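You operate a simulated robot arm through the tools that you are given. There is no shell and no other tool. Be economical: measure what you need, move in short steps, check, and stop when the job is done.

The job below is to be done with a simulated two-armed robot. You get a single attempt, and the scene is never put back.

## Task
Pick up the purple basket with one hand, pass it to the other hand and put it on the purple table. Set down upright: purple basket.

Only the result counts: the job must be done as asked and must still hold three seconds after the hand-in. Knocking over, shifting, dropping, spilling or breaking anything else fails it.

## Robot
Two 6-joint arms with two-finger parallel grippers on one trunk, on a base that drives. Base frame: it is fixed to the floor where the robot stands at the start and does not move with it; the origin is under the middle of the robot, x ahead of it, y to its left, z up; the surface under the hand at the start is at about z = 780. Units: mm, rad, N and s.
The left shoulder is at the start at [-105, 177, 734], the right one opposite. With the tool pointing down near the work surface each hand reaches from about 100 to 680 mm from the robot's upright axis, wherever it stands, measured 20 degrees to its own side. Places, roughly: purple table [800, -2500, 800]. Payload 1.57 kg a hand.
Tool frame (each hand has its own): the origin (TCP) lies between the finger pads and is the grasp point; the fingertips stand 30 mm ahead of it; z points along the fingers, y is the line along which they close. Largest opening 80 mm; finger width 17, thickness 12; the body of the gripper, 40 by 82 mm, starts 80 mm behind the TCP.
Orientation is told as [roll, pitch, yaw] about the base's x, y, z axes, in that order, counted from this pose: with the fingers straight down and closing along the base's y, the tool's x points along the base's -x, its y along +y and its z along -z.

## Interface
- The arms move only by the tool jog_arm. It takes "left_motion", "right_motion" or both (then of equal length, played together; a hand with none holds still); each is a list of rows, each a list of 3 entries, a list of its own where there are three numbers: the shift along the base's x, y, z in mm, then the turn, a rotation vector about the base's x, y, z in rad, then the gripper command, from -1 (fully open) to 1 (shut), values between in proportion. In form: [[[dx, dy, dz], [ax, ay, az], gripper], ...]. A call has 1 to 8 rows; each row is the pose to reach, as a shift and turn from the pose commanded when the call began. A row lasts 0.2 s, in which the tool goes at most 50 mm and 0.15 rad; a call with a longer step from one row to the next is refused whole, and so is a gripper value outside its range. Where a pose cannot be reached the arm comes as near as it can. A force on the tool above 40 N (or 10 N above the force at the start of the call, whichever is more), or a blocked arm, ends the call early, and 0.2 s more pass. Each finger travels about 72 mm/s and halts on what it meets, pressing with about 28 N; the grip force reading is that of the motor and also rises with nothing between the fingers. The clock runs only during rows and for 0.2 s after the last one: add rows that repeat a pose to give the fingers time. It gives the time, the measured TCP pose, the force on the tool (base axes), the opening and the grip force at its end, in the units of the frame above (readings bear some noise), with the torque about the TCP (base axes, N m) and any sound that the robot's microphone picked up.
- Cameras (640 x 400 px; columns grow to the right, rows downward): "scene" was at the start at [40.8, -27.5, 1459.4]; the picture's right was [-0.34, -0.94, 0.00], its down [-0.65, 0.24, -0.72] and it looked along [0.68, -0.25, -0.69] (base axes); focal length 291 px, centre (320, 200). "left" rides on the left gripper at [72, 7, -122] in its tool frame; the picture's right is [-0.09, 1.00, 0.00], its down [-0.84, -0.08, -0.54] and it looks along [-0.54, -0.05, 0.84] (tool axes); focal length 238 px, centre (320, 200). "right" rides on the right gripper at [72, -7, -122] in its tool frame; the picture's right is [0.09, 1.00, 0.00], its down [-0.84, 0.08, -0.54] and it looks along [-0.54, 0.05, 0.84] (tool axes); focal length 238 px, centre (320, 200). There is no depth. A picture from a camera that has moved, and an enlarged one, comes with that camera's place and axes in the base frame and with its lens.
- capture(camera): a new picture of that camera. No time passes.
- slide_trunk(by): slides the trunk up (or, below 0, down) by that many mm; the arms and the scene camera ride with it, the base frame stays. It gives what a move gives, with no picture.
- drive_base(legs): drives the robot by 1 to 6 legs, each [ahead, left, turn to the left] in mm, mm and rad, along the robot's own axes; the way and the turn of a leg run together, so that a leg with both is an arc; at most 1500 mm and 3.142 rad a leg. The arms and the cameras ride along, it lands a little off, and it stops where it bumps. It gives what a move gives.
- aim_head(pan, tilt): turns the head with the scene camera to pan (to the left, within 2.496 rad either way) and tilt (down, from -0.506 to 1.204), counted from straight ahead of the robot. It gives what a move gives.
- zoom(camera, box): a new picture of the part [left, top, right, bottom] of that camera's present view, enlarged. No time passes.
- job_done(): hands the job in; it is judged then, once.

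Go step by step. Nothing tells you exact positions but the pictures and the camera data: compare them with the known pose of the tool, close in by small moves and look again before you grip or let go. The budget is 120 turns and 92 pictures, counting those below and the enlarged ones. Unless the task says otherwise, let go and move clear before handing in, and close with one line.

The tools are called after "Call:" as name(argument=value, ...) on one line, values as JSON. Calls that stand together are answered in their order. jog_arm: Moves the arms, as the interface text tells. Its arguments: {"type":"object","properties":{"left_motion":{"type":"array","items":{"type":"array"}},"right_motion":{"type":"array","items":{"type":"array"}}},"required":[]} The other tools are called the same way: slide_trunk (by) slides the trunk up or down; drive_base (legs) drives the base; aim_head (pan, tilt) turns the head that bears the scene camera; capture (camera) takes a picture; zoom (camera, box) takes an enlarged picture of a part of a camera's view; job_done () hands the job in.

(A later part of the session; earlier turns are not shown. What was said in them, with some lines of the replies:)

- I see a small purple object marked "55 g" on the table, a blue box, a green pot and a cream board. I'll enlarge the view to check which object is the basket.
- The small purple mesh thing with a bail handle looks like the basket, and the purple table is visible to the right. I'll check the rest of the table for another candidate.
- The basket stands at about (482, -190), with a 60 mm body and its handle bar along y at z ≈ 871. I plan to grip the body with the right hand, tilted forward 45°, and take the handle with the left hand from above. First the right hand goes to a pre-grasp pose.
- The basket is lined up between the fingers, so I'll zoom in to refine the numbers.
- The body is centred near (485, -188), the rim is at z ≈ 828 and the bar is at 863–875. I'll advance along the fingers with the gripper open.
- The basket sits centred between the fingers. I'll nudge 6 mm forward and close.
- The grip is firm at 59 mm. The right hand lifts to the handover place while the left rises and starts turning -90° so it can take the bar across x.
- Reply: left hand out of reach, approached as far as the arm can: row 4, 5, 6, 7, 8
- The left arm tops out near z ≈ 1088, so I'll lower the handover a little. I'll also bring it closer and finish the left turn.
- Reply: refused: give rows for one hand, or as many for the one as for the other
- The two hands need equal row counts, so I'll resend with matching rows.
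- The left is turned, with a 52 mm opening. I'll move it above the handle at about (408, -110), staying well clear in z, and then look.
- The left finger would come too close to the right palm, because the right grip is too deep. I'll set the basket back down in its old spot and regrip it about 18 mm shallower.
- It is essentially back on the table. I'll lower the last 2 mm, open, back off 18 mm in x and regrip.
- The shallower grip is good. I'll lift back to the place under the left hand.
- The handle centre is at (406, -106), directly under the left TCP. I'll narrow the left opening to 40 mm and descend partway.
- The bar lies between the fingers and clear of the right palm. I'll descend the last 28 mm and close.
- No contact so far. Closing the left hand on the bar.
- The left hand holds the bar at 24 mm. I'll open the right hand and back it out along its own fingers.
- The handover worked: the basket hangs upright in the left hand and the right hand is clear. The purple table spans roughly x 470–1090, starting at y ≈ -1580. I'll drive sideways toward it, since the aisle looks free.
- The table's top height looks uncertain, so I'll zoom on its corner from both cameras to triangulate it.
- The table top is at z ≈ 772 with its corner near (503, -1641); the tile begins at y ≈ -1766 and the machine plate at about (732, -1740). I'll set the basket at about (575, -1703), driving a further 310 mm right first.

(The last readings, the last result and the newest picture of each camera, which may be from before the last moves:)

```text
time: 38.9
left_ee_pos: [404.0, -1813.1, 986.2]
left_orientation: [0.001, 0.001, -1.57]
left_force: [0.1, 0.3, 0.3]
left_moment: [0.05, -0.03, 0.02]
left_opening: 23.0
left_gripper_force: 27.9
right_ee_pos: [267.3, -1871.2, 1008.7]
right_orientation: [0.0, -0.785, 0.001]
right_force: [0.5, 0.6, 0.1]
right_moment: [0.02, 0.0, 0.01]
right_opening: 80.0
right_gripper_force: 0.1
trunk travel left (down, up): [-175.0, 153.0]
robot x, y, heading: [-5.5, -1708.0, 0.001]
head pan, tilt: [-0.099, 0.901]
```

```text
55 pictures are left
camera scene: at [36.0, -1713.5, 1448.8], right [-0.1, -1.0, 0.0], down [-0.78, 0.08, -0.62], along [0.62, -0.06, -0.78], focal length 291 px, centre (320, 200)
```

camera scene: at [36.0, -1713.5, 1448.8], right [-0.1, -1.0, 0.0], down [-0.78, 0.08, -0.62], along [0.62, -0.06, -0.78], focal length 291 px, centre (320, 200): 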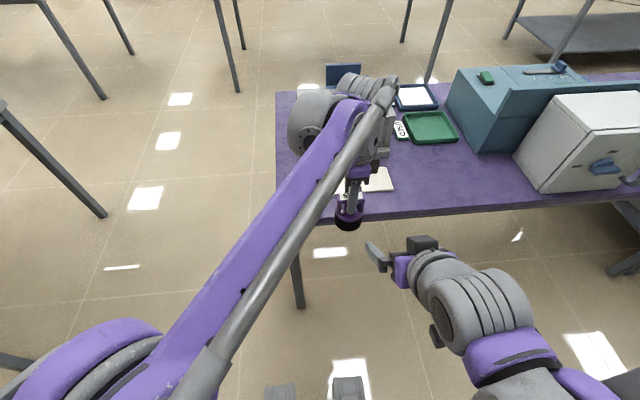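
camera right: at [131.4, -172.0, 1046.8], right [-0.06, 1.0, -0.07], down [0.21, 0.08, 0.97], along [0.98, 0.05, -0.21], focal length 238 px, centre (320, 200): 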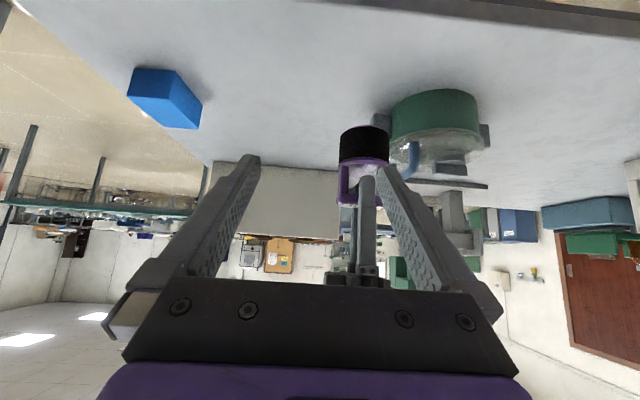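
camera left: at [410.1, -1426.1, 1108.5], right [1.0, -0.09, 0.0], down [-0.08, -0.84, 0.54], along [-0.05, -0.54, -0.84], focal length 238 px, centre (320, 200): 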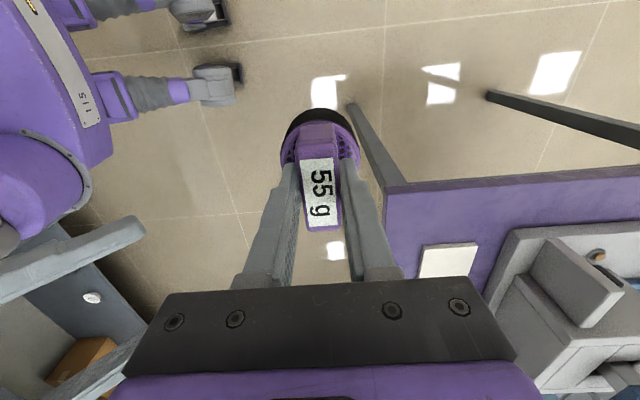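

Now I move the left hand first in +y clear of the table, then forward over the free corner.

Call:
jog_arm(left_motion=[[[0, 37, 0], [0, 0, 0], 1], [[0, 74, 0], [0, 0, 0], 1], [[0, 110, 0], [0, 0, 0], 1], [[43, 110, 0], [0, 0, 0], 1], [[86, 110, 0], [0, 0, 0], 1], [[129, 110, 0], [0, 0, 0], 1], [[171, 110, 0], [0, 0, 0], 1]])

Call:
capture(camera="left")

Call:
capture(camera="scene")

Call:
capture(camera="right")

```text
time: 40.5
left_ee_pos: [572.6, -1702.5, 982.8]
left_orientation: [-0.003, 0.001, -1.569]
left_force: [0.5, -0.5, -1.2]
left_moment: [-0.02, 0.03, -0.02]
left_opening: 23.2
left_gripper_force: 27.8
left hand out of reach, approached as far as the arm can: row 7
right_ee_pos: [269.0, -1871.6, 1008.9]
right_orientation: [-0.002, -0.784, 0.001]
right_force: [0.5, -0.3, -0.1]
right_moment: [0.0, 0.0, 0.01]
right_opening: 79.9
right_gripper_force: 0.0
trunk travel left (down, up): [-175.0, 153.0]
robot x, y, heading: [-3.9, -1708.3, -0.004]
head pan, tilt: [-0.099, 0.901]
```

```text
54 pictures are left
camera left: at [578.2, -1630.6, 1105.5], right [1.0, -0.09, 0.0], down [-0.08, -0.84, 0.54], along [-0.05, -0.54, -0.84], focal length 238 px, centre (320, 200)
```

left: 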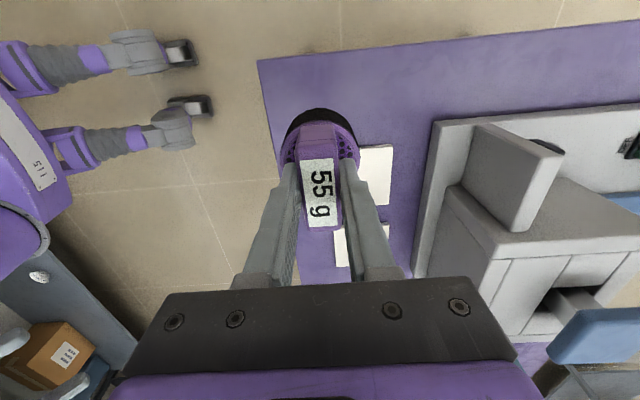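

```text
53 pictures are left
camera scene: at [37.5, -1713.3, 1448.7], right [-0.1, -1.0, 0.0], down [-0.78, 0.08, -0.62], along [0.62, -0.06, -0.78], focal length 291 px, centre (320, 200)
```

scene: 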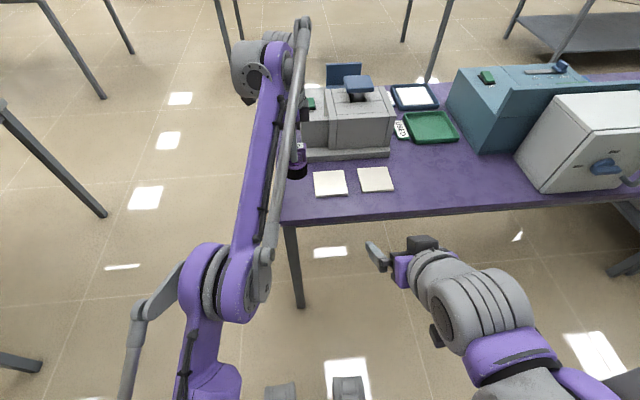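

```text
52 pictures are left
camera right: at [130.4, -1879.1, 1046.4], right [-0.07, 1.0, -0.07], down [0.21, 0.08, 0.97], along [0.98, 0.05, -0.21], focal length 238 px, centre (320, 200)
```

right: 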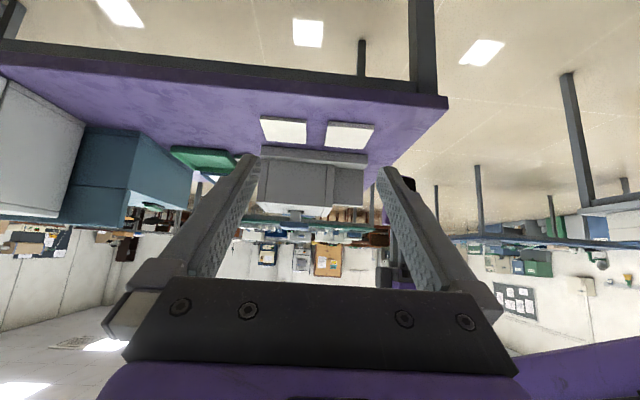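

The basket is over the free corner, about 27 mm clear of the tile. I'll descend 100 mm and look.

Call:
jog_arm(left_motion=[[[0, 0, -30], [0, 0, 0], 1], [[0, 0, -60], [0, 0, 0], 1], [[0, 0, -85], [0, 0, 0], 1], [[0, 0, -100], [0, 0, 0], 1]])

Call:
capture(camera="left")

Call:
zoom(camera="scene", box=[240, 130, 400, 230])

```text
time: 41.5
left_ee_pos: [571.8, -1701.9, 883.5]
left_orientation: [0.002, 0.0, -1.57]
left_force: [-0.1, -0.2, -1.9]
left_moment: [0.05, 0.03, 0.01]
left_opening: 23.1
left_gripper_force: 27.6
right_ee_pos: [267.1, -1872.8, 1009.6]
right_orientation: [0.0, -0.785, 0.003]
right_force: [0.3, 0.2, -0.3]
right_moment: [0.02, 0.0, -0.02]
right_opening: 80.0
right_gripper_force: 0.0
trunk travel left (down, up): [-175.0, 153.0]
robot x, y, heading: [-2.6, -1705.9, 0.005]
head pan, tilt: [-0.099, 0.901]
```

```text
51 pictures are left
camera left: at [577.0, -1630.5, 1006.2], right [1.0, -0.09, 0.0], down [-0.08, -0.84, 0.54], along [-0.05, -0.54, -0.84], focal length 238 px, centre (320, 200)
```

left: 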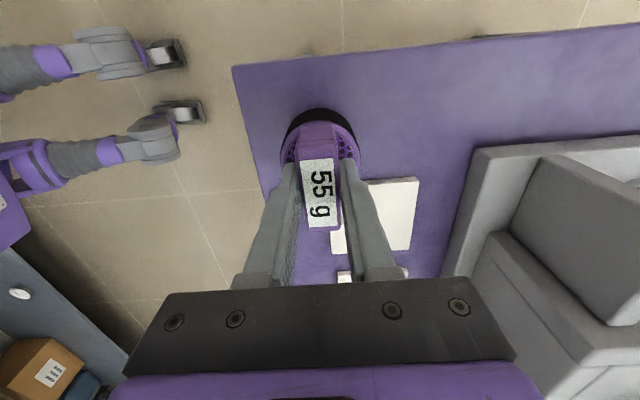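

```text
4.00 times, centred on (320, 180) of scene
camera zoom: at [36.1, -1713.4, 1448.8], right [-0.1, -1.0, 0.0], down [-0.78, 0.08, -0.62], along [0.62, -0.06, -0.78], focal length 1165 px, centre (320, 280)
```

zoom: 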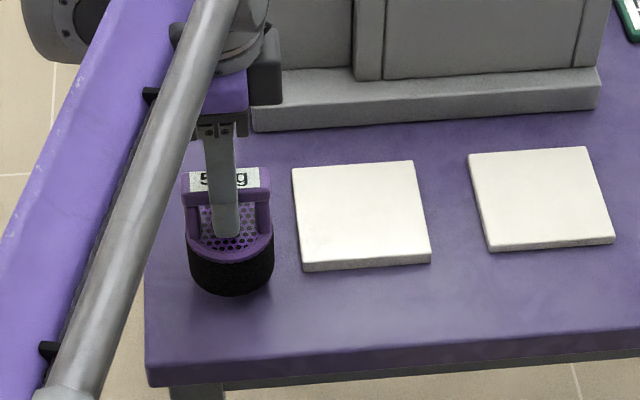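

It is clear of the tile and the machine. I'll go down slowly in small steps and watch the force.

Call:
jog_arm(left_motion=[[[0, 0, -5], [0, 0, 0], 1], [[0, 0, -10], [0, 0, 0], 1], [[0, 0, -14], [0, 0, 0], 1], [[0, 0, -17], [0, 0, 0], 1]])

Call:
zoom(camera="scene", box=[240, 130, 400, 230])

```text
time: 42.6
left_ee_pos: [570.3, -1701.3, 868.1]
left_orientation: [0.003, -0.001, -1.569]
left_force: [0.1, -0.3, 16.7]
left_moment: [-0.26, 0.26, -0.02]
left_opening: 23.4
left_gripper_force: 28.1
right_ee_pos: [267.1, -1872.4, 1009.3]
right_orientation: [0.002, -0.787, 0.0]
right_force: [-0.1, -1.0, 0.0]
right_moment: [0.02, 0.0, -0.01]
right_opening: 80.0
right_gripper_force: 0.0
trunk travel left (down, up): [-175.0, 153.0]
robot x, y, heading: [-1.5, -1707.2, 0.001]
head pan, tilt: [-0.099, 0.901]
stopped in row 4 (left hand): the force on the tool passed its limit at 43 N (the readings are from after the stop); the commanded pose is now the measured one
```

```text
4.00 times, centred on (320, 180) of scene
camera zoom: at [34.9, -1713.4, 1448.8], right [-0.1, -1.0, 0.0], down [-0.78, 0.08, -0.62], along [0.62, -0.06, -0.78], focal length 1165 px, centre (320, 280)
```

zoom: 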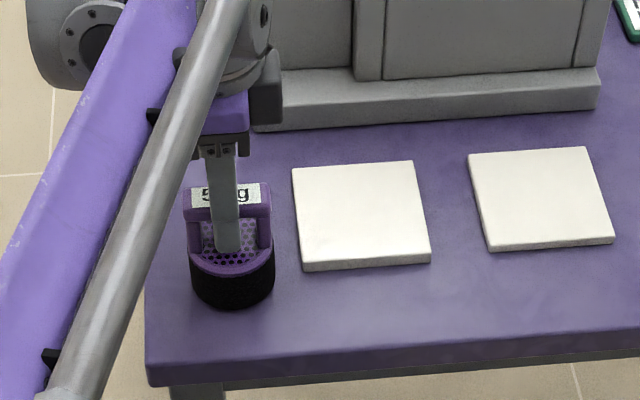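

It has touched the table. I'll relieve the pressure slightly, open, and rise straight up.

Call:
jog_arm(left_motion=[[[0, 0, 0.5], [0, 0, 0], 1], [[0, 0, 0.5], [0, 0, 0], 0.0], [[0, 0, 0.5], [0, 0, 0], -0.2], [[0, 0, 0.5], [0, 0, 0], -0.2]])

Call:
zoom(camera="scene", box=[240, 130, 400, 230])

Call:
capture(camera="left")

```text
time: 43.6
left_ee_pos: [571.7, -1702.1, 868.5]
left_orientation: [0.002, 0.0, -1.569]
left_force: [-0.7, -1.0, 0.1]
left_moment: [0.03, 0.01, 0.0]
left_opening: 48.1
left_gripper_force: 0.0
right_ee_pos: [267.3, -1871.9, 1009.4]
right_orientation: [0.0, -0.785, 0.001]
right_force: [1.0, 0.8, 0.1]
right_moment: [0.02, 0.0, -0.01]
right_opening: 80.1
right_gripper_force: 0.1
trunk travel left (down, up): [-175.0, 153.0]
robot x, y, heading: [-4.4, -1707.3, 0.001]
head pan, tilt: [-0.099, 0.901]
```

```text
4.00 times, centred on (320, 180) of scene
camera zoom: at [36.2, -1713.4, 1448.8], right [-0.1, -1.0, 0.0], down [-0.78, 0.08, -0.62], along [0.62, -0.06, -0.78], focal length 1165 px, centre (320, 280)
```

zoom: 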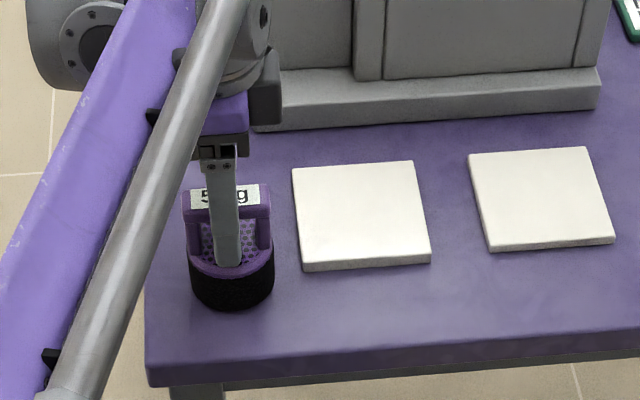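

```text
47 pictures are left
camera left: at [577.0, -1630.0, 989.7], right [1.0, -0.09, 0.0], down [-0.08, -0.84, 0.54], along [-0.05, -0.54, -0.84], focal length 238 px, centre (320, 200)
```

left: 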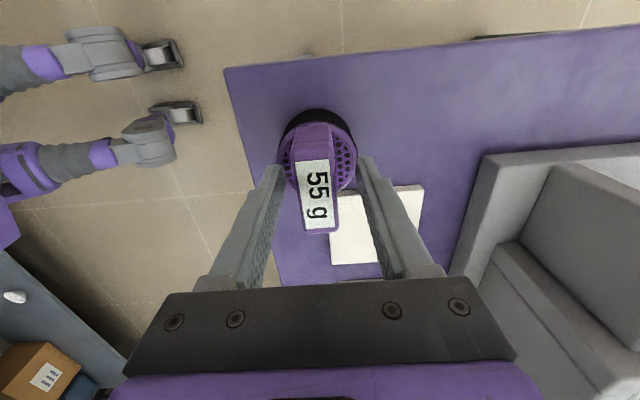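

The basket stands upright and is free of the fingers. I'll rise straight up and back off.

Call:
jog_arm(left_motion=[[[0, 0, 15], [0, 0, 0], -0.2], [[0, 0, 35], [0, 0, 0], -0.2], [[0, 0, 65], [0, 0, 0], -0.2], [[0, 0, 95], [0, 0, 0], -0.2], [[-40, 0, 105], [0, 0, 0], -0.2], [[-85, 0, 110], [0, 0, 0], -0.2], [[-130, 0, 110], [0, 0, 0], -0.2]])

Call:
capture(camera="scene")

Call:
capture(camera="left")

```text
time: 45.2
left_ee_pos: [441.2, -1697.6, 978.8]
left_orientation: [0.003, 0.003, -1.569]
left_force: [-0.6, -0.1, -0.8]
left_moment: [-0.01, -0.05, 0.01]
left_opening: 48.1
left_gripper_force: 0.0
right_ee_pos: [267.9, -1871.5, 1009.8]
right_orientation: [-0.001, -0.784, 0.001]
right_force: [0.3, 0.4, 0.6]
right_moment: [-0.04, -0.03, -0.02]
right_opening: 79.8
right_gripper_force: 0.0
trunk travel left (down, up): [-175.0, 153.0]
robot x, y, heading: [-2.7, -1708.2, 0.004]
head pan, tilt: [-0.099, 0.901]
```

```text
46 pictures are left
camera scene: at [34.4, -1713.2, 1448.8], right [-0.1, -1.0, 0.0], down [-0.78, 0.08, -0.62], along [0.62, -0.06, -0.78], focal length 291 px, centre (320, 200)
```

scene: 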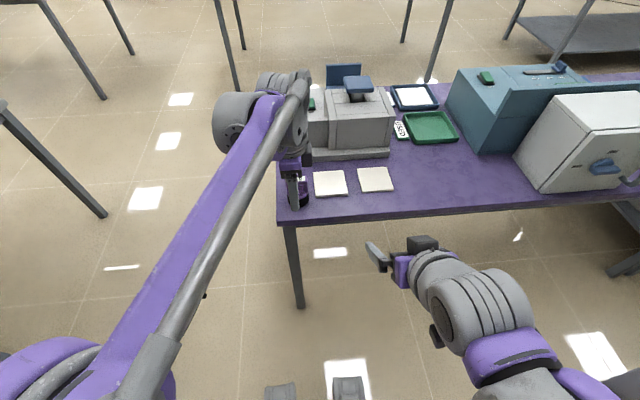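

```text
45 pictures are left
camera left: at [446.6, -1626.3, 1100.0], right [1.0, -0.09, 0.0], down [-0.08, -0.84, 0.54], along [-0.05, -0.54, -0.84], focal length 238 px, centre (320, 200)
```

left: 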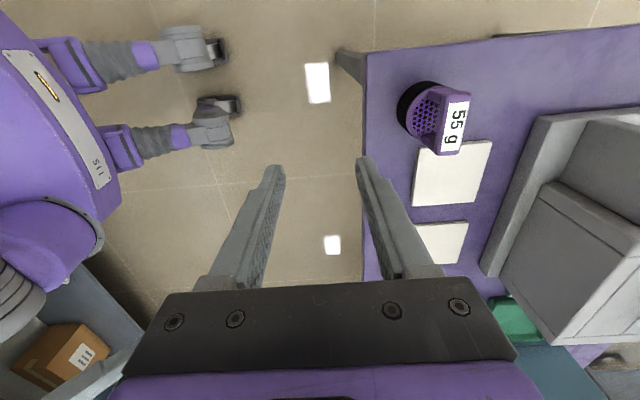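

The basket stands upright on the purple table, both hands are clear of it, and nothing else has been moved. I'm handing in.

Call:
job_done()

```text
The job is handed in.
```

The purple basket was picked up by the right hand, passed in the air to the left hand, and set down upright on the near corner of the purple table. The right hand set it back down once to regrip before the pass.
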